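You operate a simulated robot arm through the tools that you are given. There is no shell and no other tool. Be economical: measure what you need, move in short steps, check, and stop when the job is done.

Carry out the task below with a simulated two-armed robot. There is one attempt and no reset: what you move stays moved.

JOB
Take the long fitting and put it on the purple book. Take the blue block and put it on the blue pad on the top of the small table. Put the M5 clear bag from the top of the left front desk on the fourth shelf from the bottom of the grey shelf unit and the M6 clear bag on the top of the right front desk. Fetch the battery pack from the shelf under the small table and stand it on the grey book. Put the carton of cage clips on the top of the trolley away on the middle shelf of the grey shelf unit. Put the name tag that says "Callum" from the top of the trolley on the steel top of the demagnetiser and the name tag labelled "Devika" on the top of the small table. Any order will do. Set down upright: battery pack, carton of cage clips.

The check looks at the end state, three seconds after you hand in, the way a careful person would. Anything else that was tipped, shoved, dropped, spilled or broken makes it a failure.

ROBOT AND FRAMES
Two 7-joint arms with two-finger parallel grippers on one trunk, on a base that drives. Base frame: it is fixed to the floor where the robot stands at the start and does not move with it; the origin is under the middle of the robot, x ahead of it, y to its left, z up. Readings come in m, degrees, newtons and seconds.
The left shoulder is at the start at [-0.109, 0.119, 0.729], the right one opposite. With the tool pointing down near the work surface each hand reaches from about 0.1 to 0.48 m from the robot's upright axis, wherever it stands, measured 20 degrees to its own side. Places, roughly: battery pack [0, 2, 0.25]; blue block (5x5x5 cm) [0.5, 0.8, 0.8]; blue pad (6x11x2 cm) [0, 2.3, 0.7]; carton of cage clips [0, 3.5, 0.75]; clear bag [0.5, 0.75, 0.75]; fourth shelf of the grey shelf unit [2.1, 4.4, 1.1]; grey book [0.25, -2.25, 1.25]; long fitting (3x11x3 cm) [0.8, 0, 0.7]; middle shelf of the grey shelf unit [2.1, 4.4, 0.8]; name tag [-0.25, 3.5, 0.75]; purple book [0.25, -2.5, 1.25]; steel top of the demagnetiser (15x13 cm) [3.16, 3.1, 0.88]; top of the right front desk [1.4, -1.3, 0.7]; top of the small table [0.2, 2.3, 0.7]. Payload 3.43 kg a hand.
The tool frame of a hand sits at the grasp point between the pads (the TCP): z along the fingers, y along the line on which they close. The tips reach 0.03 m beyond it. Largest opening 0.094 m; finger width 0.028, thickness 0.01; the body of the gripper, 0.05 by 0.096 m, starts 0.055 m behind the TCP.
Orientation is told as [roll, pitch, yaw] about the base's x, y, z axes, in that order, counted from this pose: with the fingers straight down and closing along the base's y, the tool's x points along the base's -x, its y along +y and its z along -z.

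CONTROLS
- The arms move only by the tool step_arm. It takes "left_deltas", "right_deltas" or both (then of equal length, played together; a hand with none holds still); each is text: rows parted by semicolons, each of 7 numbers parted by spaces: the shift along the tool's x, y, z in m, then the turn, a rotation vector about the tool's x, y, z in degrees, then the closure in counts, from 0 (fully open) to 255 (shut). In form: x y z rx ry rz fingers; .... A call has 1 to 12 rows; each row is the pose to reach, as a shift and turn from the pose commanded when the call began, along the tool's axes at that moment. Rows are played at 5 a second. More than 0.05 m and 8.6 degrees between two rows, or a gripper value outside its range, and nothing of the call is played. A pose out of reach is approached as far as the arm can. The call stops where the force on the tool passes 40 N (or 10 N more than at its start, if that is more) or the arm is blocked; 0.2 s more then pass. Each finger travels about 0.153 m/s and halts on what it meets, pressing with about 27 N; the grip force reading is that of the motor and also rises with nothing between the fingers. The clock runs only during rows and for 0.2 s after the last one: add rows that repeat a pose to give the fingers time. The reply holds the time, the measured pose of the TCP, the force on the tool along the base axes, the opening and the grip force, in the units named above and with some noise, with the torque about the TCP (base axes, N m) and any sound that the robot's microphone picked up.
- Cameras (640 x 400 px; columns grow to the right, rows downward): "scene" is now at [0.0306, 0.0312, 1.4297]; the picture's right is [0.44, -0.90, 0.00], its down [-0.72, -0.35, -0.59] and it looks along [0.53, 0.26, -0.80] (base axes); focal length 280 px, centre (320, 200). "left" rides on the left gripper at [0.076, -0.014, -0.103] in its tool frame; the picture's right is [0.18, 0.98, 0.00], its down [-0.75, 0.14, -0.64] and it looks along [-0.63, 0.12, 0.77] (tool axes); focal length 243 px, centre (320, 200). "right" rides on the right gripper at [0.076, 0.014, -0.102] in its tool frame; the picture's right is [-0.18, 0.98, 0.00], its down [-0.75, -0.14, -0.64] and it looks along [-0.63, -0.12, 0.77] (tool axes); focal length 243 px, centre (320, 200). There is no depth. A picture from a camera that has moved, and an enlarged one, comes with that camera's place and axes in the base frame and with its lens.
- grab_frame(camera): a new picture of that camera. No time passes.
- slide_trunk(by): slides the trunk up (or, below 0, down) by that many m; the arms and the scene camera ride with it, the base frame stays. It gives what a move gives, with no picture.
- base_move(legs): drives the robot by 1 to 6 legs, each [ahead, left, turn to the left] in m, m and degrees, along the robot's own axes; the way and the turn of a leg run together, so that a leg with both is an arc; at most 1.5 m and 180 degrees a leg. The arms and the cameras ride along, it lands a little off, and it stops where it bumps. It gives what a move gives.
- turn_head(pan, tilt): turns the head with the scene camera to pan (to the left, within 143 degrees either way) and tilt (down, from -29 to 69), counted from straight ahead of the robot. It gives what a move gives.
- enlarge(camera, box): a new picture of the part [left, top, right, bottom] of that camera's present view, enlarged. No time passes.
- job_done(): hands the job in; it is judged then, once.

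Work in short steps. Places have to be worked out from the pictures, the camera data and where the tool is seen: move nearer, look again, correct. Check each grasp and each placing, and mend what went wrong. You have 483 turns and 238 pictures in all, those below and enlarged ones among them. Open the grippers and draw the arms clear of the work before you hand the job in, unless the task says otherwise; then end with one line.

The tools are called after "Emit:" as name(argument=value, ...) on one line, values as JSON. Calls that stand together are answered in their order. step_arm: Moves the arms, as the interface text tells. Its arguments: {"type":"object","properties":{"left_deltas":{"type":"string"},"right_deltas":{"type":"string"}},"required":[]} The other tools are called the same way: slide_trunk (by) slides the trunk up or down; base_move (legs) drives the base; turn_head (pan, tilt) turns the head that bears the scene camera; grab_frame (camera) takes a picture; enlarge (camera, box) takes an enlarged picture of a part of a camera's view; job_done () hands the job in.

At the start:

```text
clock: 0.0
left_position: [0.287, 0.3196, 1.0276]
left_tcp_rot: [0.1, 0.0, -0.1]
left_contact_force: [-0.5, 1.0, 0.4]
left_wrist_torque: [0.03, 0.0, 0.0]
left_grip_width: 0.0941
left_finger_force: 0.1
right_position: [0.2956, 0.0326, 1.024]
right_tcp_rot: [0.0, 0.0, 0.0]
right_contact_force: [-0.2, 0.1, 0.5]
right_wrist_torque: [-0.02, -0.02, 0.02]
right_grip_width: 0.094
right_finger_force: 0.1
trunk travel left (down, up): [-0.15, 0.185]
robot x, y, heading: [-0.0025, -0.0011, -0.1]
head pan, tilt: [25.8, 53.6]
```

scene: 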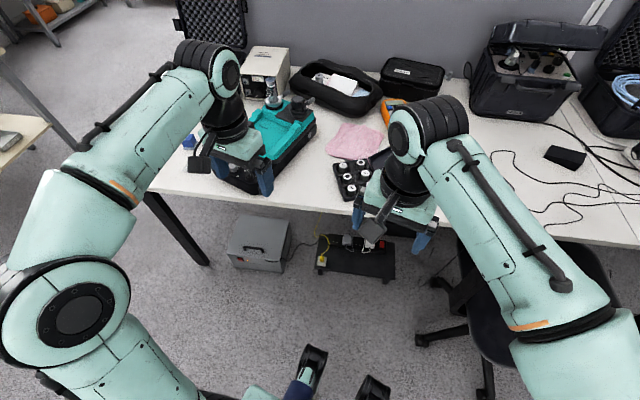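
right: 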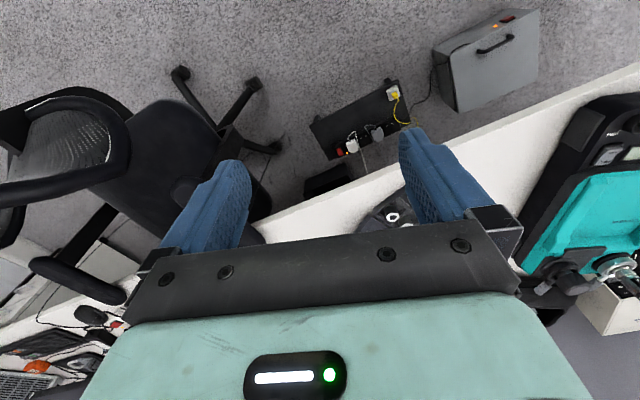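
left: 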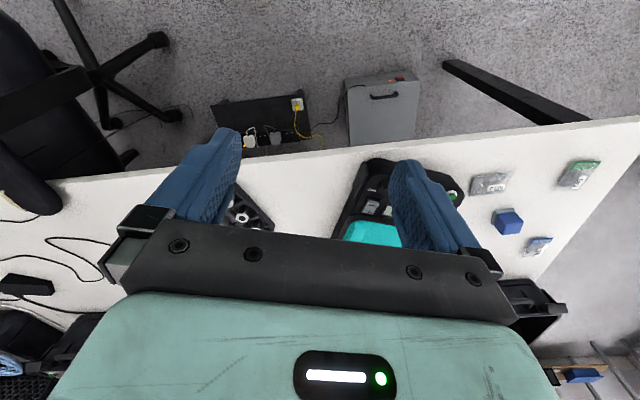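

I start by looking around with the head to place the furniture and objects.

Emit:
turn_head(pan=55, tilt=40)

Emit:
grab_frame(camera="scene")

Emit:
turn_head(pan=110, tilt=25)

Emit:
grab_frame(camera="scene")

Emit:
turn_head(pan=-20, tilt=40)

Emit:
grab_frame(camera="scene")

Emit:
turn_head(pan=-85, tilt=20)

Emit:
grab_frame(camera="scene")

```text
clock: 0.9
left_position: [0.2871, 0.3195, 1.0296]
left_tcp_rot: [0.0, 0.0, 0.0]
left_contact_force: [0.2, -0.3, -0.6]
left_wrist_torque: [0.02, -0.02, 0.0]
left_grip_width: 0.0939
left_finger_force: 0.0
right_position: [0.2962, 0.0335, 1.0238]
right_tcp_rot: [-0.1, 0.0, -0.2]
right_contact_force: [-0.6, 0.0, 1.0]
right_wrist_torque: [-0.03, 0.0, 0.04]
right_grip_width: 0.0941
right_finger_force: 0.1
trunk travel left (down, up): [-0.15, 0.185]
robot x, y, heading: [0.0029, -0.0003, 0.0]
head pan, tilt: [55.0, 40.0]
```

```text
234 pictures are left
camera scene: at [0.0132, 0.0688, 1.4485], right [0.82, -0.57, 0.0], down [-0.37, -0.53, -0.77], along [0.44, 0.63, -0.64], focal length 280 px, centre (320, 200)
```

scene: 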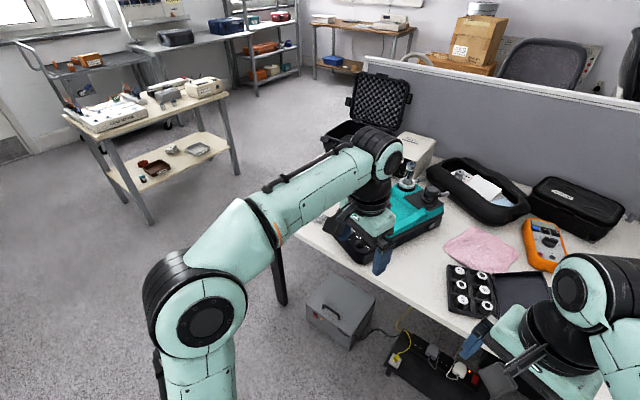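

```text
clock: 2.2
left_position: [0.287, 0.3197, 1.0273]
left_tcp_rot: [0.0, -0.1, 0.0]
left_contact_force: [0.0, -0.7, 0.4]
left_wrist_torque: [-0.01, -0.01, -0.02]
left_grip_width: 0.0942
left_finger_force: 0.0
right_position: [0.2953, 0.0329, 1.0249]
right_tcp_rot: [0.0, 0.1, -0.1]
right_contact_force: [0.8, 0.3, 0.1]
right_wrist_torque: [-0.01, 0.0, 0.0]
right_grip_width: 0.0939
right_finger_force: 0.0
trunk travel left (down, up): [-0.15, 0.185]
robot x, y, heading: [0.0005, -0.0001, 0.4]
head pan, tilt: [110.0, 25.0]
```

```text
233 pictures are left
camera scene: at [-0.0671, 0.0858, 1.4719], right [0.94, 0.34, 0.0], down [0.14, -0.4, -0.91], along [-0.31, 0.85, -0.42], focal length 280 px, centre (320, 200)
```

scene: 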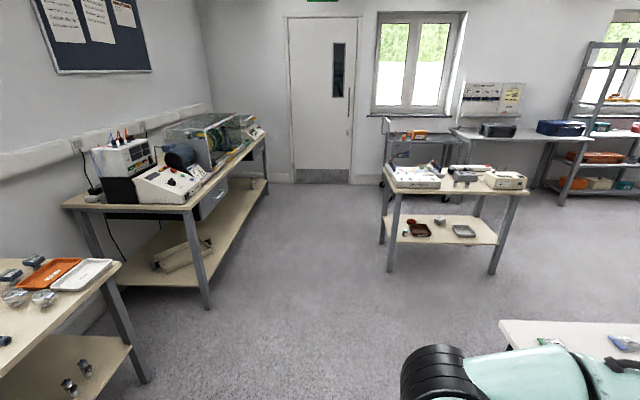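

```text
clock: 4.3
left_position: [0.2871, 0.3193, 1.029]
left_tcp_rot: [-0.1, 0.0, 0.0]
left_contact_force: [0.2, 0.0, -0.6]
left_wrist_torque: [0.03, 0.03, 0.02]
left_grip_width: 0.0939
left_finger_force: 0.0
right_position: [0.2947, 0.0319, 1.0255]
right_tcp_rot: [0.0, 0.0, 0.0]
right_contact_force: [-0.3, -0.2, 0.0]
right_wrist_torque: [0.05, 0.04, 0.02]
right_grip_width: 0.094
right_finger_force: 0.1
trunk travel left (down, up): [-0.15, 0.185]
robot x, y, heading: [-0.0015, -0.0001, -0.0]
head pan, tilt: [-20.0, 40.0]
```

```text
232 pictures are left
camera scene: at [0.0443, -0.0298, 1.4486], right [-0.34, -0.94, 0.0], down [-0.6, 0.22, -0.77], along [0.72, -0.26, -0.64], focal length 280 px, centre (320, 200)
```

scene: 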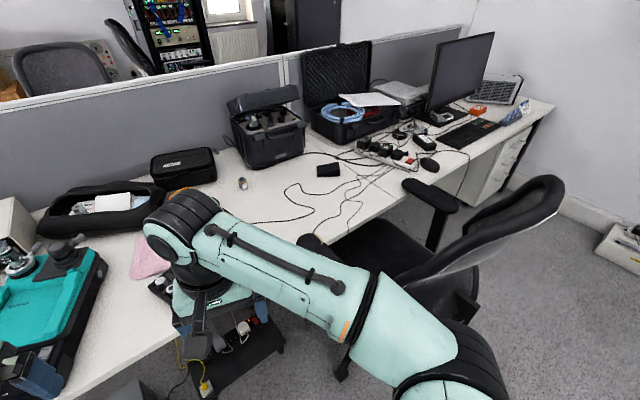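

```text
clock: 5.7
left_position: [0.2864, 0.3187, 1.0274]
left_tcp_rot: [-0.1, 0.0, 0.1]
left_contact_force: [-1.0, 0.4, -0.3]
left_wrist_torque: [0.01, 0.02, 0.0]
left_grip_width: 0.094
left_finger_force: 0.1
right_position: [0.2954, 0.0334, 1.0251]
right_tcp_rot: [0.1, 0.0, 0.0]
right_contact_force: [-0.1, 0.7, -0.1]
right_wrist_torque: [0.01, 0.02, 0.02]
right_grip_width: 0.0938
right_finger_force: 0.1
trunk travel left (down, up): [-0.15, 0.185]
robot x, y, heading: [-0.0022, -0.0013, 0.1]
head pan, tilt: [-85.0, 20.0]
```

```text
231 pictures are left
camera scene: at [-0.0274, -0.0936, 1.4799], right [-1.0, -0.09, 0.0], down [-0.03, 0.34, -0.94], along [0.08, -0.94, -0.34], focal length 280 px, centre (320, 200)
```

scene: 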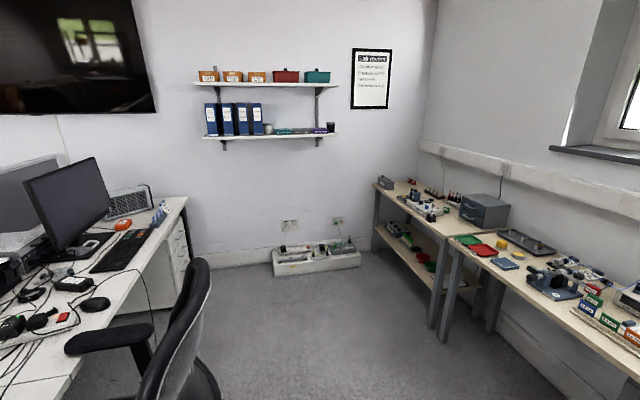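

The wall shelf holds the books; I zoom in on it and on the small table, trolley and shelf unit.

Emit:
enlarge(camera="scene", box=[190, 60, 350, 160])

Emit:
turn_head(pan=85, tilt=25)

Emit:
enlarge(camera="scene", box=[160, 80, 420, 300])

Emit:
enlarge(camera="scene", box=[320, 0, 640, 200])

```text
4.00 times, centred on (270, 110) of scene
camera zoom: at [-0.0274, -0.0936, 1.4799], right [-1.0, -0.09, 0.0], down [-0.03, 0.34, -0.94], along [0.08, -0.94, -0.34], focal length 1120 px, centre (520, 560)
```

zoom: 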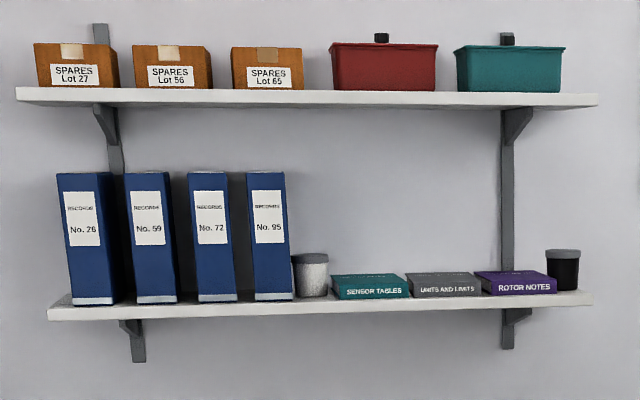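

```text
clock: 8.2
left_position: [0.2872, 0.3191, 1.0294]
left_tcp_rot: [-0.1, 0.1, 0.0]
left_contact_force: [0.2, -0.1, 0.7]
left_wrist_torque: [0.02, -0.03, -0.01]
left_grip_width: 0.0938
left_finger_force: 0.1
right_position: [0.2958, 0.0336, 1.0242]
right_tcp_rot: [0.0, 0.0, -0.1]
right_contact_force: [-0.1, -0.2, -0.2]
right_wrist_torque: [-0.03, -0.01, -0.01]
right_grip_width: 0.0942
right_finger_force: 0.1
trunk travel left (down, up): [-0.15, 0.185]
robot x, y, heading: [0.0017, 0.0004, -0.2]
head pan, tilt: [85.0, 25.0]
```

```text
1.82 times, centred on (290, 190) of scene
camera zoom: at [-0.0276, 0.091, 1.4719], right [1.0, -0.09, 0.0], down [-0.04, -0.42, -0.91], along [0.08, 0.9, -0.42], focal length 509 px, centre (374, 218)
```

zoom: 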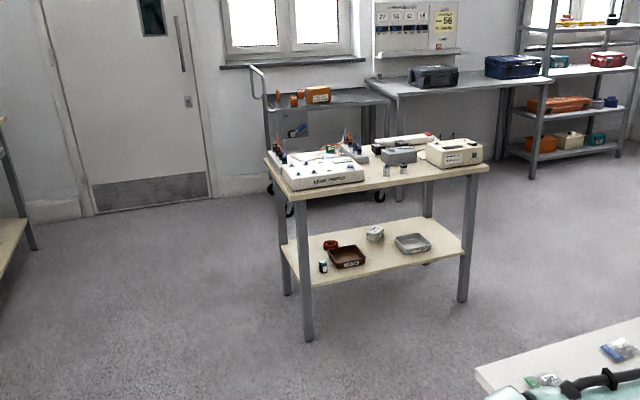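

```text
2.00 times, centred on (480, 100) of scene
camera zoom: at [-0.0276, 0.091, 1.4719], right [1.0, -0.09, 0.0], down [-0.04, -0.42, -0.91], along [0.08, 0.9, -0.42], focal length 560 px, centre (0, 400)
```

zoom: 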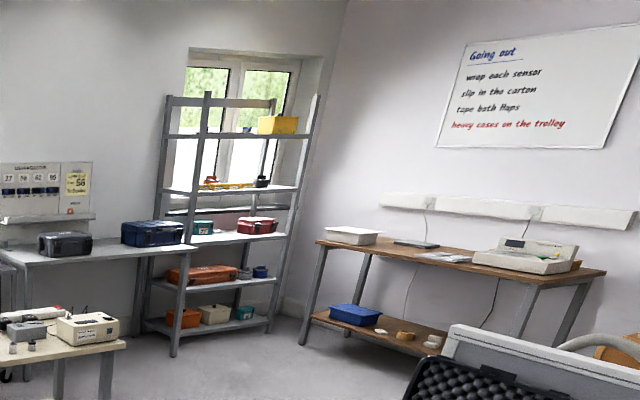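

I look down to see the base footprint and the desk edge.

Emit:
turn_head(pan=20, tilt=69)

Emit:
grab_frame(camera="scene")

Emit:
enlarge(camera="left", box=[440, 120, 640, 280])

```text
clock: 9.6
left_position: [0.2867, 0.3188, 1.028]
left_tcp_rot: [-0.1, 0.0, -0.1]
left_contact_force: [0.0, -0.3, 0.9]
left_wrist_torque: [-0.02, 0.0, 0.03]
left_grip_width: 0.0938
left_finger_force: 0.1
right_position: [0.2958, 0.0334, 1.0241]
right_tcp_rot: [0.0, 0.0, 0.0]
right_contact_force: [0.0, -0.7, 0.4]
right_wrist_torque: [-0.05, 0.0, 0.04]
right_grip_width: 0.094
right_finger_force: 0.1
trunk travel left (down, up): [-0.15, 0.185]
robot x, y, heading: [-0.0011, 0.0002, 0.1]
head pan, tilt: [20.0, 68.8]
```

```text
227 pictures are left
camera scene: at [0.0169, 0.0184, 1.4125], right [0.34, -0.94, 0.0], down [-0.88, -0.32, -0.36], along [0.34, 0.12, -0.93], focal length 280 px, centre (320, 200)
```

scene: 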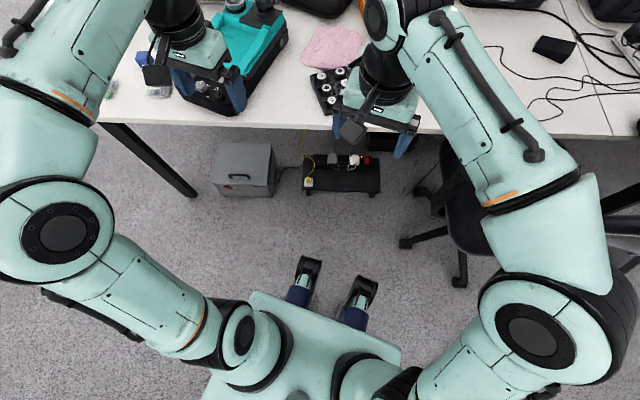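

```text
2.50 times, centred on (540, 200) of left
camera zoom: at [0.2104, 0.3048, 1.1308], right [-0.18, 0.98, 0.0], down [0.75, 0.14, 0.64], along [0.63, 0.12, -0.77], focal length 606 px, centre (-230, 200)
```

zoom: 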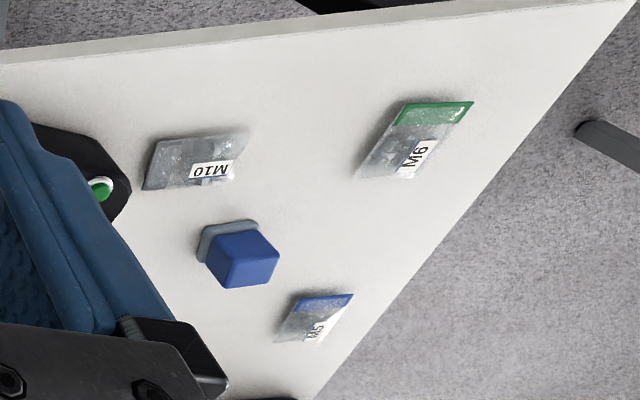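

M5, M6, block lie near the left desk's left end; the desk is turned about 19°. First I go for the long fitting, moving nearer and looking again.

Emit:
base_move(legs=[[0.18, -0.03, 19]])

Emit:
grab_frame(camera="right")

Emit:
turn_head(pan=-5, tilt=60)

Emit:
grab_frame(camera="scene")

```text
clock: 11.1
left_position: [0.3509, 0.3942, 1.0281]
left_tcp_rot: [0.0, -0.1, 18.5]
left_contact_force: [-0.9, 0.9, 0.2]
left_wrist_torque: [0.01, 0.02, 0.03]
left_grip_width: 0.0939
left_finger_force: 0.0
right_position: [0.4502, 0.1245, 1.0248]
right_tcp_rot: [0.0, 0.0, 18.5]
right_contact_force: [0.7, -0.4, 0.4]
right_wrist_torque: [-0.02, 0.05, 0.0]
right_grip_width: 0.0939
right_finger_force: 0.1
trunk travel left (down, up): [-0.15, 0.185]
robot x, y, heading: [0.1771, 0.0004, 18.5]
head pan, tilt: [20.0, 68.8]
```

```text
225 pictures are left
camera right: at [0.3746, 0.1154, 1.1259], right [-0.14, 0.99, 0.0], down [0.76, 0.1, 0.64], along [0.64, 0.09, -0.77], focal length 243 px, centre (320, 200)
```

right: 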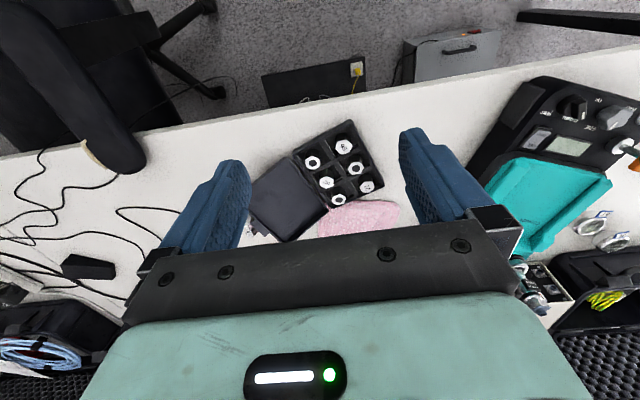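

```text
clock: 12.0
left_position: [0.3504, 0.3932, 1.029]
left_tcp_rot: [0.0, 0.0, 18.5]
left_contact_force: [-0.2, 0.2, 0.0]
left_wrist_torque: [0.02, 0.01, 0.0]
left_grip_width: 0.0942
left_finger_force: 0.2
right_position: [0.4494, 0.1247, 1.0238]
right_tcp_rot: [0.1, 0.0, 18.5]
right_contact_force: [-0.6, 0.5, -0.7]
right_wrist_torque: [0.04, 0.0, 0.03]
right_grip_width: 0.094
right_finger_force: 0.0
trunk travel left (down, up): [-0.15, 0.185]
robot x, y, heading: [0.1789, -0.0025, 18.7]
head pan, tilt: [-5.0, 60.0]
```

```text
224 pictures are left
camera scene: at [0.2108, 0.0026, 1.4218], right [0.23, -0.97, 0.0], down [-0.84, -0.2, -0.5], along [0.49, 0.12, -0.87], focal length 280 px, centre (320, 200)
```

scene: 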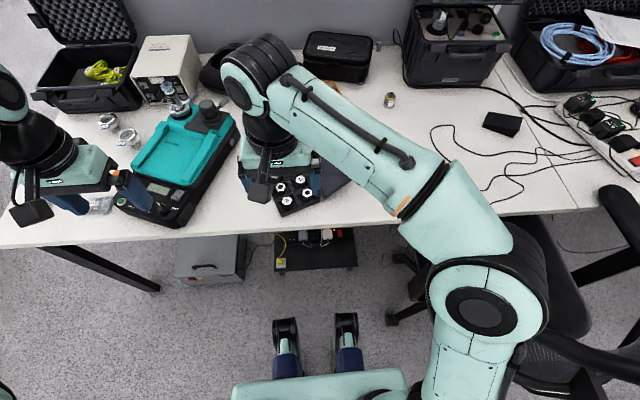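

The fitting is hidden behind the right arm; I shift the right hand to the right and look again.

Emit:
step_arm(right_deltas="0 -0.045 0 0 0 0 0; 0 -0.09 0 0 0 0 0; 0 -0.135 0 0 0 0 0; 0 -0.18 0 0 0 0 0")

Emit:
grab_frame(camera="right")

Emit:
grab_frame(camera="scene")

```text
clock: 13.0
left_position: [0.3501, 0.3932, 1.029]
left_tcp_rot: [0.1, -0.1, 18.4]
left_contact_force: [0.2, -0.5, 0.2]
left_wrist_torque: [-0.01, -0.02, 0.02]
left_grip_width: 0.0941
left_finger_force: 0.0
right_position: [0.508, -0.0475, 1.0228]
right_tcp_rot: [0.0, 0.0, 18.4]
right_contact_force: [-0.4, 0.4, 0.8]
right_wrist_torque: [0.0, -0.01, -0.01]
right_grip_width: 0.0939
right_finger_force: 0.0
trunk travel left (down, up): [-0.15, 0.185]
robot x, y, heading: [0.1801, -0.0017, 18.6]
head pan, tilt: [-5.0, 60.0]
```

```text
223 pictures are left
camera right: at [0.4313, -0.0574, 1.1246], right [-0.14, 0.99, 0.0], down [0.76, 0.1, 0.64], along [0.64, 0.09, -0.77], focal length 243 px, centre (320, 200)
```

right: 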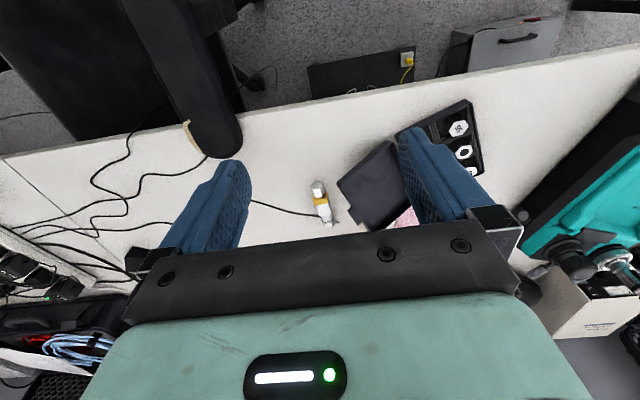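

```text
222 pictures are left
camera scene: at [0.2109, 0.0019, 1.4218], right [0.23, -0.97, 0.0], down [-0.84, -0.2, -0.5], along [0.49, 0.12, -0.87], focal length 280 px, centre (320, 200)
```

scene: 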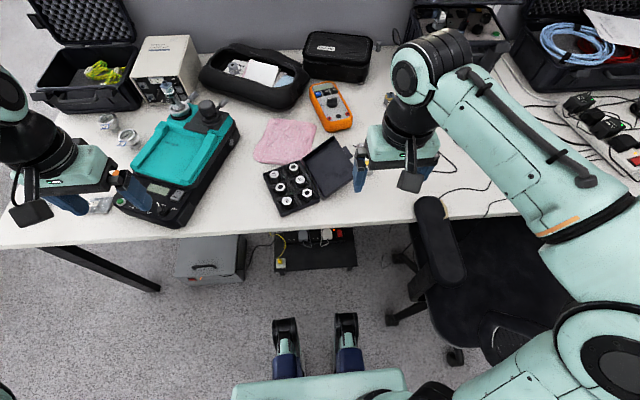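

The fitting is seen at about (0.76, -0.01). I zoom in for its orientation.

Emit:
enlarge(camera="right", box=[280, 160, 360, 240])

```text
5.00 times, centred on (320, 200) of right
camera zoom: at [0.4313, -0.0574, 1.1246], right [-0.14, 0.99, 0.0], down [0.76, 0.1, 0.64], along [0.64, 0.09, -0.77], focal length 1213 px, centre (320, 200)
```

zoom: 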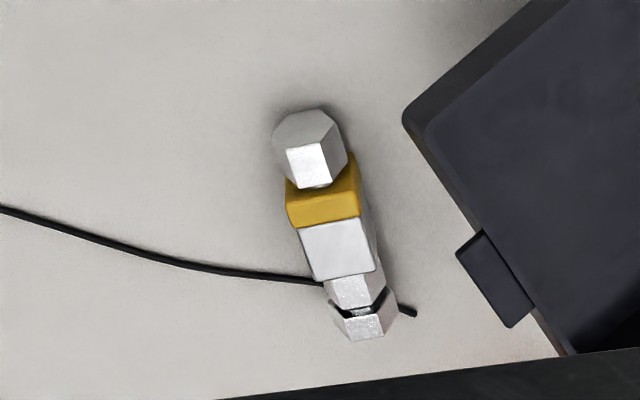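

The fitting lies along the robot's heading, centre about (0.765, -0.005). I move 0.14 m ahead so the right hand reaches it.

Emit:
base_move(legs=[[0.14, 0, 0]])

Emit:
grab_frame(camera="right")

```text
clock: 14.3
left_position: [0.4834, 0.4371, 1.0288]
left_tcp_rot: [0.0, 0.0, 18.4]
left_contact_force: [0.5, 0.0, -0.7]
left_wrist_torque: [-0.01, 0.01, 0.0]
left_grip_width: 0.0941
left_finger_force: 0.0
right_position: [0.6388, -0.005, 1.0225]
right_tcp_rot: [0.0, 0.0, 18.3]
right_contact_force: [0.6, -0.2, -0.9]
right_wrist_torque: [-0.04, -0.02, -0.01]
right_grip_width: 0.0939
right_finger_force: 0.0
trunk travel left (down, up): [-0.15, 0.185]
robot x, y, heading: [0.3081, 0.0408, 18.5]
head pan, tilt: [-5.0, 60.0]
```

```text
220 pictures are left
camera right: at [0.5632, -0.013, 1.1246], right [-0.13, 0.99, 0.0], down [0.76, 0.1, 0.64], along [0.64, 0.09, -0.77], focal length 243 px, centre (320, 200)
```

right: 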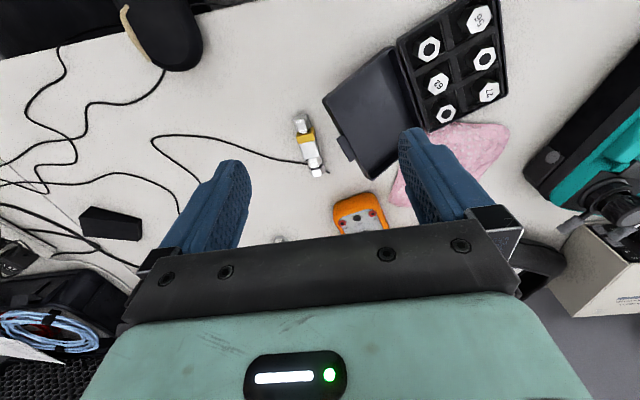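

Triangulated, the fitting's centre is (0.757, -0.007, top ~0.75). I move above it with a narrowed opening and look.

Emit:
step_arm(right_deltas="-0.04 -0.014 0.03 0 0 0 60; -0.08 -0.028 0.06 0 0 0 115; -0.1114 -0.039 0.09 0 0 0 115; -0.1114 -0.039 0.13 0 0 0 115; -0.1114 -0.039 0.17 0 0 0 115")

Emit:
grab_frame(camera="right")

```text
refused: row 1 steps farther than a row can; nothing moved
```

```text
219 pictures are left
camera right: at [0.5632, -0.013, 1.1246], right [-0.13, 0.99, 0.0], down [0.76, 0.1, 0.64], along [0.64, 0.09, -0.77], focal length 243 px, centre (320, 200)
```

right: 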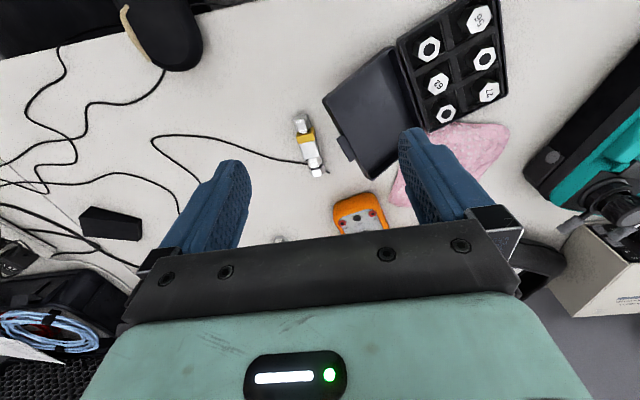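

The step was too long; I repeat with smaller rows.

Emit:
step_arm(right_deltas="-0.037 -0.013 0.02 0 0 0 60; -0.074 -0.026 0.04 0 0 0 115; -0.1114 -0.039 0.06 0 0 0 115; -0.1114 -0.039 0.105 0 0 0 115; -0.1114 -0.039 0.15 0 0 0 115; -0.1114 -0.039 0.18 0 0 0 115")

Emit:
grab_frame(camera="right")

```text
clock: 15.7
left_position: [0.483, 0.4368, 1.029]
left_tcp_rot: [-0.1, 0.0, 18.3]
left_contact_force: [-0.5, 0.4, 0.4]
left_wrist_torque: [0.03, 0.01, -0.02]
left_grip_width: 0.0941
left_finger_force: 0.0
right_position: [0.7545, -0.0075, 0.8424]
right_tcp_rot: [0.1, 0.0, 18.3]
right_contact_force: [0.3, 0.2, -0.1]
right_wrist_torque: [-0.01, 0.01, 0.03]
right_grip_width: 0.0516
right_finger_force: 0.0
trunk travel left (down, up): [-0.15, 0.185]
robot x, y, heading: [0.3131, 0.0446, 18.5]
head pan, tilt: [-5.0, 60.0]
```

```text
218 pictures are left
camera right: at [0.6785, -0.0162, 0.9448], right [-0.13, 0.99, 0.0], down [0.76, 0.1, 0.64], along [0.64, 0.09, -0.77], focal length 243 px, centre (320, 200)
```

right: 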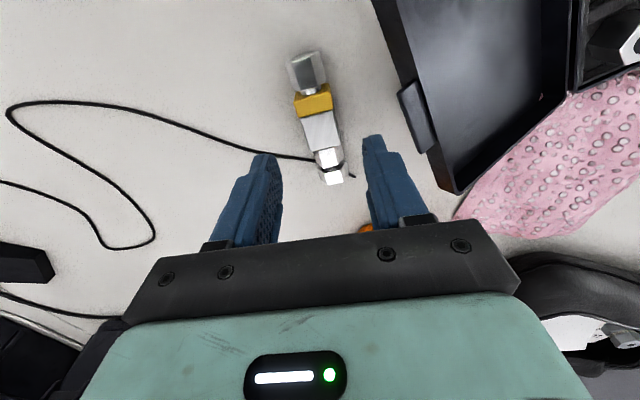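

The hand is aligned above the fitting; I descend and close.

Emit:
step_arm(right_deltas="0 0 0.04 0 0 0 115; 0 0 0.07 0 0 0 115; 0 0 0.088 0 0 0 115; 0 0 0.088 0 0 0 115")

Emit:
grab_frame(camera="right")

```text
clock: 16.7
left_position: [0.4823, 0.4368, 1.03]
left_tcp_rot: [0.0, -0.1, 18.4]
left_contact_force: [-0.8, -0.7, -0.5]
left_wrist_torque: [-0.01, -0.01, 0.0]
left_grip_width: 0.0941
left_finger_force: 0.0
right_position: [0.7548, -0.0063, 0.7609]
right_tcp_rot: [0.1, -0.5, 18.3]
right_contact_force: [-2.8, -3.4, 27.6]
right_wrist_torque: [-0.39, 0.4, 0.04]
right_grip_width: 0.0514
right_finger_force: 0.0
trunk travel left (down, up): [-0.15, 0.185]
robot x, y, heading: [0.3121, 0.043, 18.3]
head pan, tilt: [-5.0, 60.0]
```

```text
217 pictures are left
camera right: at [0.6794, -0.0158, 0.8611], right [-0.13, 0.99, 0.0], down [0.76, 0.1, 0.65], along [0.64, 0.09, -0.76], focal length 243 px, centre (320, 200)
```

right: 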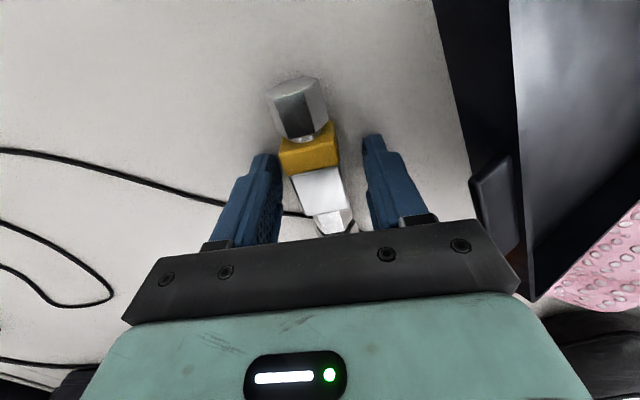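

The tips touched the desk (surface ~0.73). I lift 4 mm and close on the fitting.

Emit:
step_arm(right_deltas="0 0 -0.008 0 0 0 115; 0 0 -0.008 0 0 0 180; 0 0 -0.008 0 0 0 255; 0 0 -0.008 0 0 0 255; 0 0 -0.008 0 0 0 255")

```text
clock: 17.9
left_position: [0.4826, 0.436, 1.0282]
left_tcp_rot: [0.0, 0.0, 18.3]
left_contact_force: [0.7, 0.3, 0.0]
left_wrist_torque: [0.02, 0.03, -0.01]
left_grip_width: 0.0938
left_finger_force: 0.0
right_position: [0.7551, -0.0064, 0.7664]
right_tcp_rot: [-0.1, 0.1, 18.3]
right_contact_force: [-0.1, -0.7, -2.4]
right_wrist_torque: [0.01, 0.02, 0.0]
right_grip_width: 0.0293
right_finger_force: 27.2
trunk travel left (down, up): [-0.15, 0.185]
robot x, y, heading: [0.3069, 0.0434, 18.5]
head pan, tilt: [-5.0, 60.0]
```

Gripped at 29 mm. I lift and check.

Emit:
step_arm(right_deltas="0 0 -0.04 0 0 0 255; 0 0 -0.08 0 0 0 255; 0 0 -0.12 0 0 0 255; 0 0 -0.16 0 0 0 255; 0 0 -0.2 0 0 0 255; 0 0 -0.24 0 0 0 255; 0 0 -0.24 0 0 0 255")

Emit:
grab_frame(camera="right")

```text
clock: 19.5
left_position: [0.4835, 0.4367, 1.0296]
left_tcp_rot: [0.0, 0.0, 18.4]
left_contact_force: [0.1, 0.3, -0.1]
left_wrist_torque: [0.0, 0.0, 0.04]
left_grip_width: 0.0938
left_finger_force: 0.1
right_position: [0.7547, -0.0027, 1.0029]
right_tcp_rot: [0.0, 0.1, 18.4]
right_contact_force: [-0.2, -0.1, -1.8]
right_wrist_torque: [-0.04, 0.02, -0.01]
right_grip_width: 0.0291
right_finger_force: 27.0
trunk travel left (down, up): [-0.15, 0.185]
robot x, y, heading: [0.3108, 0.0446, 18.6]
head pan, tilt: [-5.0, 60.0]
```

```text
216 pictures are left
camera right: at [0.6802, -0.0124, 1.1038], right [-0.13, 0.99, 0.0], down [0.76, 0.1, 0.64], along [0.64, 0.09, -0.77], focal length 243 px, centre (320, 200)
```

right: 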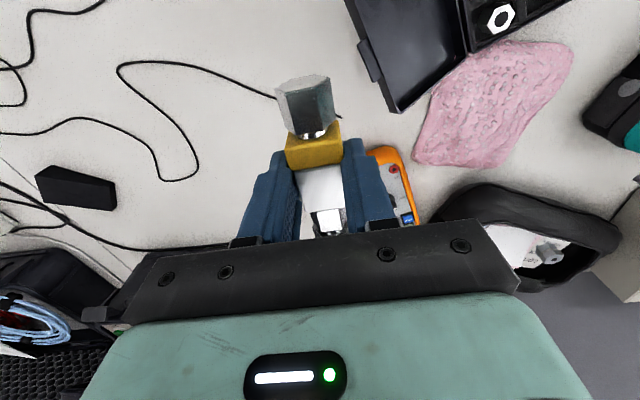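

Held well. For the wall shelf a leaning hand is needed (upper shelf above), so I set the fitting down a little nearer the robot to regrip it with the fingers leaning forward.

Emit:
step_arm(right_deltas="0.03 0 0.035 0 0 0 255; 0.06 0 0.07 0 0 0 255; 0.06 0 0.115 0 0 0 255; 0.06 0 0.16 0 0 0 255; 0.06 0 0.2 0 0 0 255; 0.06 0 0.225 0 0 0 255; 0.06 0 0.235 0 0 0 255; 0.06 0 0.237 0 0 0 255")

Emit:
step_arm(right_deltas="0 0 0 0 0 0 200; 0 0 0 0 0 0 120; 0 0 0 0 0 0 110; 0 0 -0.03 0 0 0 110; 0 0 -0.07 0 0 0 110; 0 0 -0.11 0 0 0 110; 0 0 -0.15 0 0 0 110")

Emit:
grab_frame(camera="right")

```text
clock: 21.3
left_position: [0.4835, 0.4371, 1.0295]
left_tcp_rot: [0.0, 0.0, 18.4]
left_contact_force: [-0.1, -0.4, 0.3]
left_wrist_torque: [0.01, -0.02, 0.0]
left_grip_width: 0.0942
left_finger_force: 0.0
right_position: [0.7004, -0.0248, 0.7663]
right_tcp_rot: [0.0, 0.0, 18.3]
right_contact_force: [0.0, -1.0, -1.9]
right_wrist_torque: [0.01, 0.01, 0.0]
right_grip_width: 0.0291
right_finger_force: 27.3
trunk travel left (down, up): [-0.15, 0.185]
robot x, y, heading: [0.3127, 0.0436, 18.6]
head pan, tilt: [-5.0, 60.0]
```

```text
clock: 22.9
left_position: [0.482, 0.4367, 1.0282]
left_tcp_rot: [0.1, 0.1, 18.4]
left_contact_force: [1.3, 0.4, 0.0]
left_wrist_torque: [-0.03, 0.0, -0.02]
left_grip_width: 0.0939
left_finger_force: 0.0
right_position: [0.6989, -0.0274, 0.9191]
right_tcp_rot: [0.0, 0.0, 18.2]
right_contact_force: [-0.2, -0.2, 0.9]
right_wrist_torque: [0.0, 0.01, -0.02]
right_grip_width: 0.0534
right_finger_force: 0.2
trunk travel left (down, up): [-0.15, 0.185]
robot x, y, heading: [0.3123, 0.0425, 18.4]
head pan, tilt: [-5.0, 60.0]
```

```text
215 pictures are left
camera right: at [0.6234, -0.037, 1.0207], right [-0.13, 0.99, 0.0], down [0.76, 0.1, 0.64], along [0.64, 0.09, -0.77], focal length 243 px, centre (320, 200)
```

right: 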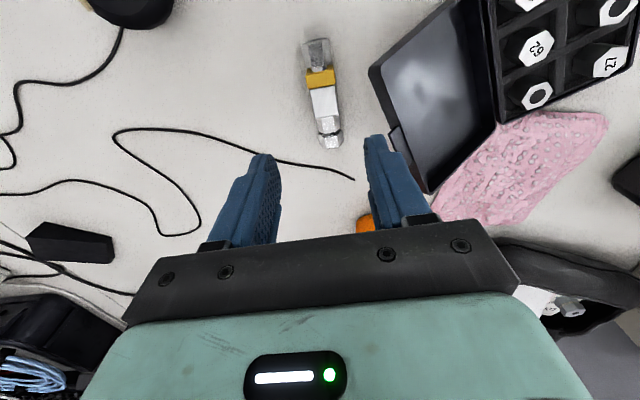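

The fitting lies free. I pitch the hand 42° so that the fingers point forward and down.

Emit:
step_arm(right_deltas="0.02 0 -0.02 0 -8 0 110; 0.03 0 -0.02 0 -16 0 110; 0.03 0 -0.02 0 -24 0 110; 0.03 0 -0.02 0 -32 0 110; 0.03 0 -0.02 0 -40 0 110; 0.03 0 -0.02 0 -42 0 110")

Emit:
grab_frame(camera="right")

```text
clock: 24.3
left_position: [0.4835, 0.4375, 1.0294]
left_tcp_rot: [0.0, 0.0, 18.4]
left_contact_force: [0.4, 0.7, -0.7]
left_wrist_torque: [-0.02, 0.01, 0.03]
left_grip_width: 0.094
left_finger_force: 0.0
right_position: [0.6714, -0.0338, 0.9365]
right_tcp_rot: [0.0, -42.1, 18.3]
right_contact_force: [-0.8, 0.3, 0.3]
right_wrist_torque: [0.0, 0.0, -0.02]
right_grip_width: 0.0534
right_finger_force: 0.2
trunk travel left (down, up): [-0.15, 0.185]
robot x, y, heading: [0.3123, 0.0435, 18.4]
head pan, tilt: [-5.0, 60.0]
```

```text
214 pictures are left
camera right: at [0.5489, -0.0583, 0.9599], right [-0.18, 0.98, 0.12], down [0.17, -0.09, 0.98], along [0.97, 0.2, -0.15], focal length 243 px, centre (320, 200)
```

right: 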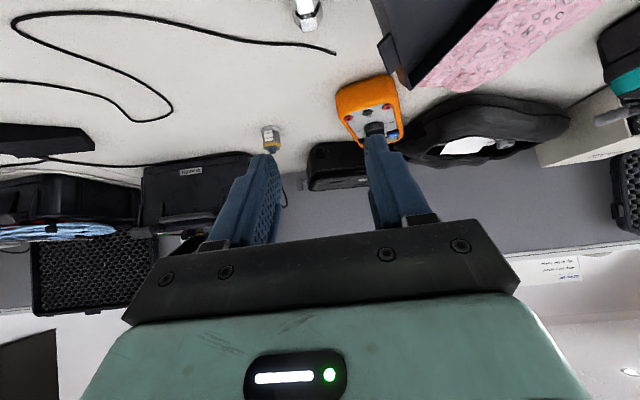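

Now I descend over the fitting with the leaning hand.

Emit:
step_arm(right_deltas="0.0226 0 0.0362 0 0 0 110; 0.045 0 0.0725 0 0 0 110; 0.068 0 0.109 0 0 0 110; 0.079 -0.0007 0.127 0 0 0 110; 0.085 -0.0014 0.137 0 0 0 110; 0.085 -0.0014 0.137 0 0 0 110")

Emit:
grab_frame(camera="right")

Emit:
grab_frame(camera="scene")

```text
clock: 25.7
left_position: [0.4822, 0.4374, 1.0281]
left_tcp_rot: [0.0, 0.0, 18.4]
left_contact_force: [-0.4, -0.7, 0.0]
left_wrist_torque: [0.01, -0.01, -0.01]
left_grip_width: 0.094
left_finger_force: 0.1
right_position: [0.6995, -0.0291, 0.777]
right_tcp_rot: [0.0, -42.1, 18.2]
right_contact_force: [3.9, -9.5, 8.6]
right_wrist_torque: [0.31, 0.29, 0.23]
right_grip_width: 0.0478
right_finger_force: 0.0
trunk travel left (down, up): [-0.15, 0.185]
robot x, y, heading: [0.3121, 0.0445, 18.2]
head pan, tilt: [-5.0, 60.0]
```

```text
213 pictures are left
camera right: at [0.577, -0.0534, 0.8015], right [-0.18, 0.98, 0.12], down [0.17, -0.09, 0.98], along [0.97, 0.19, -0.15], focal length 243 px, centre (320, 200)
```

right: 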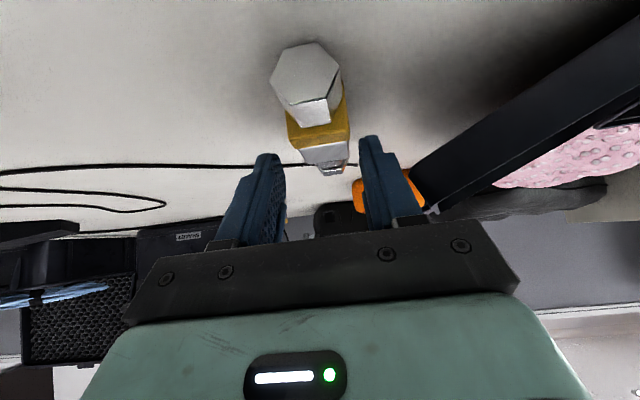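

```text
212 pictures are left
camera scene: at [0.3422, 0.0451, 1.4218], right [0.23, -0.97, 0.0], down [-0.84, -0.2, -0.5], along [0.49, 0.12, -0.87], focal length 280 px, centre (320, 200)
```

scene: 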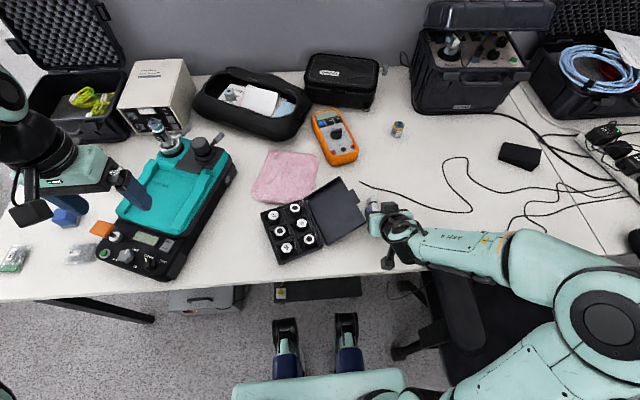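

The left finger presses on the lid beside; I back up at once and check the lid.

Emit:
step_arm(right_deltas="-0.02 -0.003 -0.033 0 0 0 110; -0.045 -0.006 -0.0725 0 0 0 135; -0.045 -0.006 -0.0725 0 0 0 135")

Emit:
enlarge(camera="scene", box=[240, 130, 440, 280])

Emit:
grab_frame(camera="right")

```text
clock: 26.5
left_position: [0.4836, 0.4373, 1.0293]
left_tcp_rot: [0.0, 0.0, 18.4]
left_contact_force: [0.1, -0.8, -0.1]
left_wrist_torque: [0.0, 0.01, -0.02]
left_grip_width: 0.0943
left_finger_force: 0.0
right_position: [0.6857, -0.0362, 0.8601]
right_tcp_rot: [0.1, -42.0, 18.2]
right_contact_force: [-0.2, 1.5, -0.1]
right_wrist_torque: [0.01, 0.01, 0.04]
right_grip_width: 0.0443
right_finger_force: 0.0
trunk travel left (down, up): [-0.15, 0.185]
robot x, y, heading: [0.3084, 0.0469, 18.3]
head pan, tilt: [-5.0, 60.0]
```

```text
2.67 times, centred on (340, 205) of scene
camera zoom: at [0.3426, 0.0464, 1.4218], right [0.23, -0.97, 0.0], down [-0.84, -0.2, -0.5], along [0.49, 0.12, -0.87], focal length 747 px, centre (267, 187)
```

zoom: 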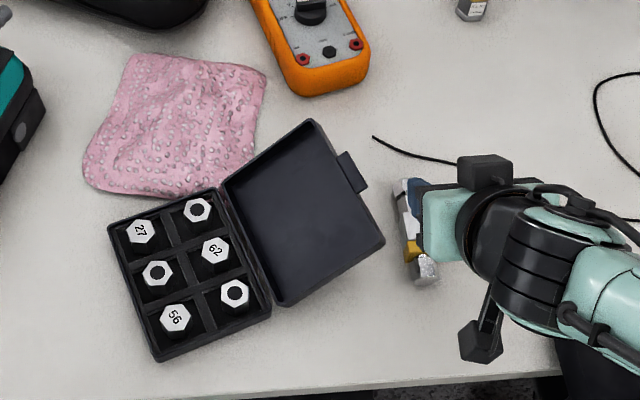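

```text
210 pictures are left
camera right: at [0.563, -0.0612, 0.885], right [-0.18, 0.98, 0.12], down [0.17, -0.09, 0.98], along [0.97, 0.2, -0.15], focal length 243 px, centre (320, 200)
```

right: 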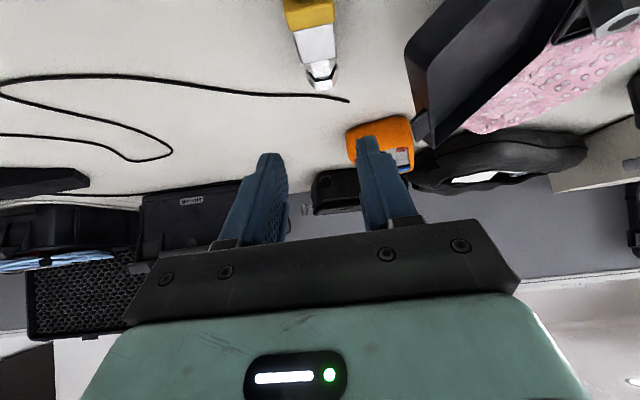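

The case looks unmoved. I go down again with a narrower opening, shifted slightly to the right of the lid.

Emit:
step_arm(right_deltas="0.02 0 0.033 0 0 0 135; 0.033 0 0.054 0 0 0 135; 0.041 0 0.067 0 0 0 135; 0.0455 0 0.074 0 0 0 135; 0.0455 0 0.074 0 0 0 135")

```text
clock: 27.7
left_position: [0.4817, 0.437, 1.0286]
left_tcp_rot: [0.0, -0.1, 18.4]
left_contact_force: [0.7, -0.6, -0.8]
left_wrist_torque: [0.0, 0.0, 0.01]
left_grip_width: 0.094
left_finger_force: 0.1
right_position: [0.7006, -0.0318, 0.7754]
right_tcp_rot: [0.0, -42.0, 18.4]
right_contact_force: [1.2, 0.5, -0.1]
right_wrist_torque: [-0.02, 0.03, 0.0]
right_grip_width: 0.0444
right_finger_force: 0.1
trunk travel left (down, up): [-0.15, 0.185]
robot x, y, heading: [0.3092, 0.043, 18.3]
head pan, tilt: [-5.0, 60.0]
```

No contact now. A bit lower, then close.

Emit:
step_arm(right_deltas="0.003 0 0.0035 0 0 0 135; 0.003 0.002 0.0035 0 0 0 170; 0.003 0.003 0.0035 0 0 0 255; 0.003 0.003 0.0035 0 0 0 255; 0.003 0.003 0.0035 0 0 0 255")

Emit:
step_arm(right_deltas="-0.02 0 -0.022 0 0 0 255; -0.045 0 -0.045 0 0 0 255; -0.075 0 -0.075 0 0 0 255; -0.105 0 -0.105 0 0 0 255; -0.135 0 -0.135 0 0 0 255; -0.135 0 -0.135 0 0 0 255")

Emit:
grab_frame(camera="right")

Emit:
grab_frame(camera="scene")

```text
clock: 28.9
left_position: [0.4828, 0.4369, 1.028]
left_tcp_rot: [0.0, 0.0, 18.4]
left_contact_force: [-0.2, 0.1, 1.0]
left_wrist_torque: [0.01, 0.0, -0.01]
left_grip_width: 0.094
left_finger_force: 0.0
right_position: [0.6995, -0.0289, 0.7717]
right_tcp_rot: [0.0, -42.0, 18.3]
right_contact_force: [-0.4, -0.6, 0.4]
right_wrist_torque: [-0.03, -0.08, -0.04]
right_grip_width: 0.029
right_finger_force: 27.3
trunk travel left (down, up): [-0.15, 0.185]
robot x, y, heading: [0.3124, 0.0402, 18.4]
head pan, tilt: [-5.0, 60.0]
```

```text
clock: 30.3
left_position: [0.4828, 0.4371, 1.0283]
left_tcp_rot: [0.0, -0.1, 18.3]
left_contact_force: [0.0, 0.1, -0.4]
left_wrist_torque: [0.02, 0.02, 0.02]
left_grip_width: 0.094
left_finger_force: 0.0
right_position: [0.7091, -0.0295, 0.9637]
right_tcp_rot: [-0.1, -42.1, 18.3]
right_contact_force: [0.0, -0.6, -2.4]
right_wrist_torque: [0.03, 0.05, 0.06]
right_grip_width: 0.0288
right_finger_force: 27.0
trunk travel left (down, up): [-0.15, 0.185]
robot x, y, heading: [0.3122, 0.0449, 18.2]
head pan, tilt: [-5.0, 60.0]
```

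```text
209 pictures are left
camera right: at [0.5864, -0.0533, 0.9875], right [-0.18, 0.98, 0.12], down [0.17, -0.09, 0.98], along [0.97, 0.2, -0.15], focal length 243 px, centre (320, 200)
```

right: 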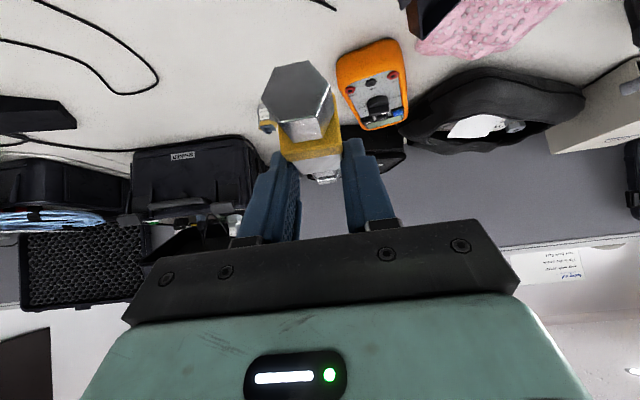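

```text
208 pictures are left
camera scene: at [0.3425, 0.0463, 1.4218], right [0.23, -0.97, 0.0], down [-0.84, -0.2, -0.5], along [0.49, 0.12, -0.87], focal length 280 px, centre (320, 200)
```

scene: 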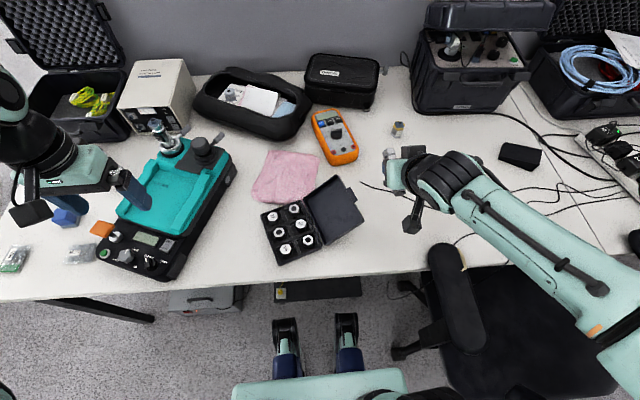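

Fitting held level. Next I drive around to the left end of the desk for the M6 bag.

Emit:
base_move(legs=[[-0.4, 0, 0], [0, 1.2, 0], [0, 0, -89.4]])

Emit:
turn_head(pan=25, tilt=50)

Emit:
grab_frame(camera="scene")

```text
clock: 46.6
left_position: [-0.0339, 0.8612, 1.0275]
left_tcp_rot: [0.0, 0.0, -69.7]
left_contact_force: [0.3, -0.4, 0.8]
left_wrist_torque: [-0.02, -0.01, -0.02]
left_grip_width: 0.0941
left_finger_force: 0.0
right_position: [-0.4936, 0.6211, 0.9619]
right_tcp_rot: [-0.1, -42.1, -69.7]
right_contact_force: [0.1, 0.6, -2.6]
right_wrist_torque: [0.0, 0.05, -0.02]
right_grip_width: 0.0292
right_finger_force: 26.9
trunk travel left (down, up): [-0.15, 0.185]
robot x, y, heading: [-0.4366, 1.0186, -69.9]
head pan, tilt: [-5.0, 60.0]
```

```text
clock: 47.6
left_position: [-0.0368, 0.8623, 1.0287]
left_tcp_rot: [-0.1, 0.0, -69.7]
left_contact_force: [-1.4, -0.1, -0.1]
left_wrist_torque: [0.01, 0.03, -0.03]
left_grip_width: 0.0938
left_finger_force: 0.1
right_position: [-0.4943, 0.6205, 0.9627]
right_tcp_rot: [0.1, -42.1, -69.7]
right_contact_force: [-0.5, 0.3, -2.4]
right_wrist_torque: [0.06, 0.02, -0.01]
right_grip_width: 0.029
right_finger_force: 26.9
trunk travel left (down, up): [-0.15, 0.185]
robot x, y, heading: [-0.4349, 1.0179, -69.7]
head pan, tilt: [25.0, 50.0]
```

```text
207 pictures are left
camera scene: at [-0.3924, 0.9984, 1.4344], right [-0.7, -0.71, 0.0], down [-0.54, 0.54, -0.64], along [0.46, -0.45, -0.77], focal length 280 px, centre (320, 200)
```

scene: 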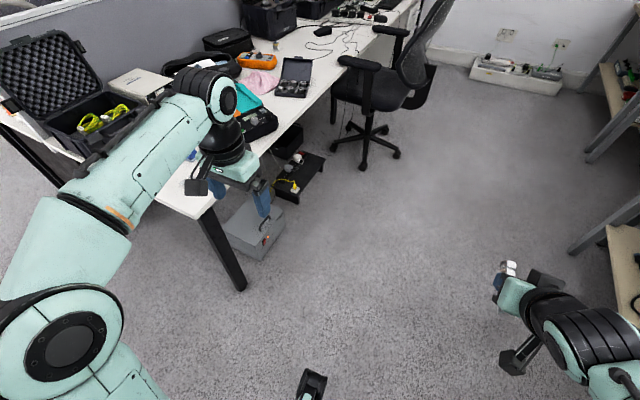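

I slide to the left end of the desk.

Emit:
base_move(legs=[[0.05, 0.575, 0]])

Emit:
grab_frame(camera="left")

Emit:
grab_frame(camera="scene")

```text
clock: 53.0
left_position: [0.5122, 1.0062, 1.0282]
left_tcp_rot: [0.1, 0.0, -70.0]
left_contact_force: [-0.4, -0.3, 0.0]
left_wrist_torque: [0.01, -0.01, 0.0]
left_grip_width: 0.0938
left_finger_force: 0.1
right_position: [0.0531, 0.7682, 0.9627]
right_tcp_rot: [0.0, -42.1, -70.3]
right_contact_force: [-0.4, 0.1, -3.6]
right_wrist_torque: [0.05, 0.01, -0.01]
right_grip_width: 0.029
right_finger_force: 27.0
trunk travel left (down, up): [-0.15, 0.185]
robot x, y, heading: [0.114, 1.1644, -70.0]
head pan, tilt: [25.0, 50.0]
```

```text
206 pictures are left
camera left: at [0.4728, 1.0724, 1.1307], right [0.86, 0.51, 0.0], down [0.39, -0.66, 0.64], along [0.33, -0.55, -0.77], focal length 243 px, centre (320, 200)
```

left: 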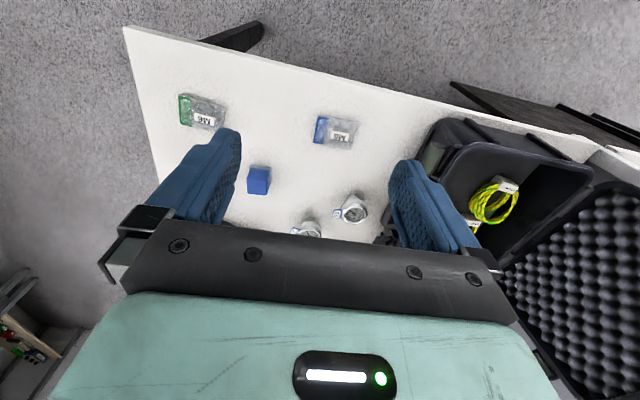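

```text
205 pictures are left
camera scene: at [0.1568, 1.1459, 1.4344], right [-0.71, -0.71, 0.0], down [-0.54, 0.54, -0.64], along [0.45, -0.46, -0.77], focal length 280 px, centre (320, 200)
```

scene: 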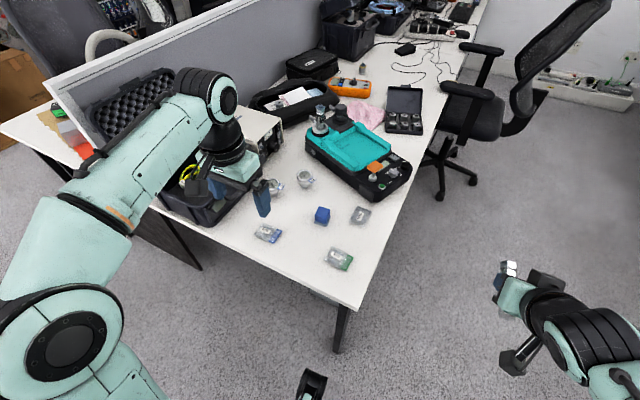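

M6 bag is at about (0.383, 0.85). I zoom in on its outline.

Emit:
enlarge(camera="left", box=[150, 70, 370, 210])

Emit:
enlarge(camera="scene", box=[240, 170, 400, 290])

```text
2.86 times, centred on (260, 140) of left
camera zoom: at [0.4728, 1.0724, 1.1307], right [0.86, 0.51, 0.0], down [0.39, -0.66, 0.64], along [0.33, -0.55, -0.77], focal length 693 px, centre (491, 371)
```

zoom: 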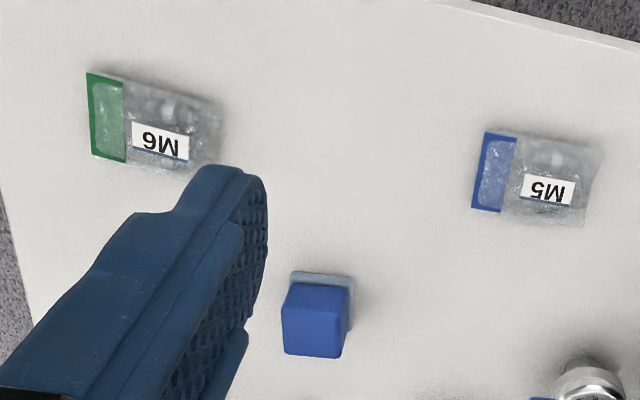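

```text
3.33 times, centred on (320, 230) of scene
camera zoom: at [0.1568, 1.1459, 1.4344], right [-0.71, -0.71, 0.0], down [-0.54, 0.54, -0.64], along [0.45, -0.46, -0.77], focal length 933 px, centre (320, 100)
```

zoom: 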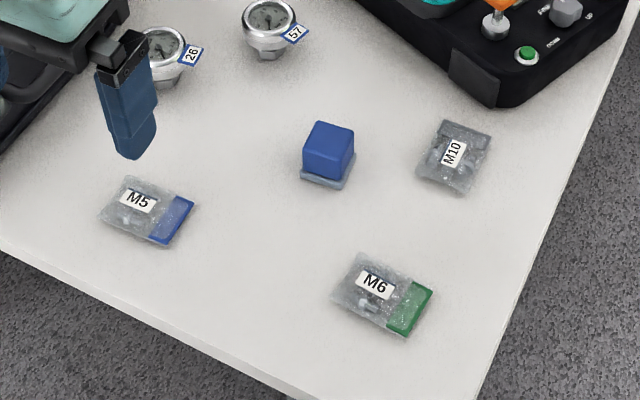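

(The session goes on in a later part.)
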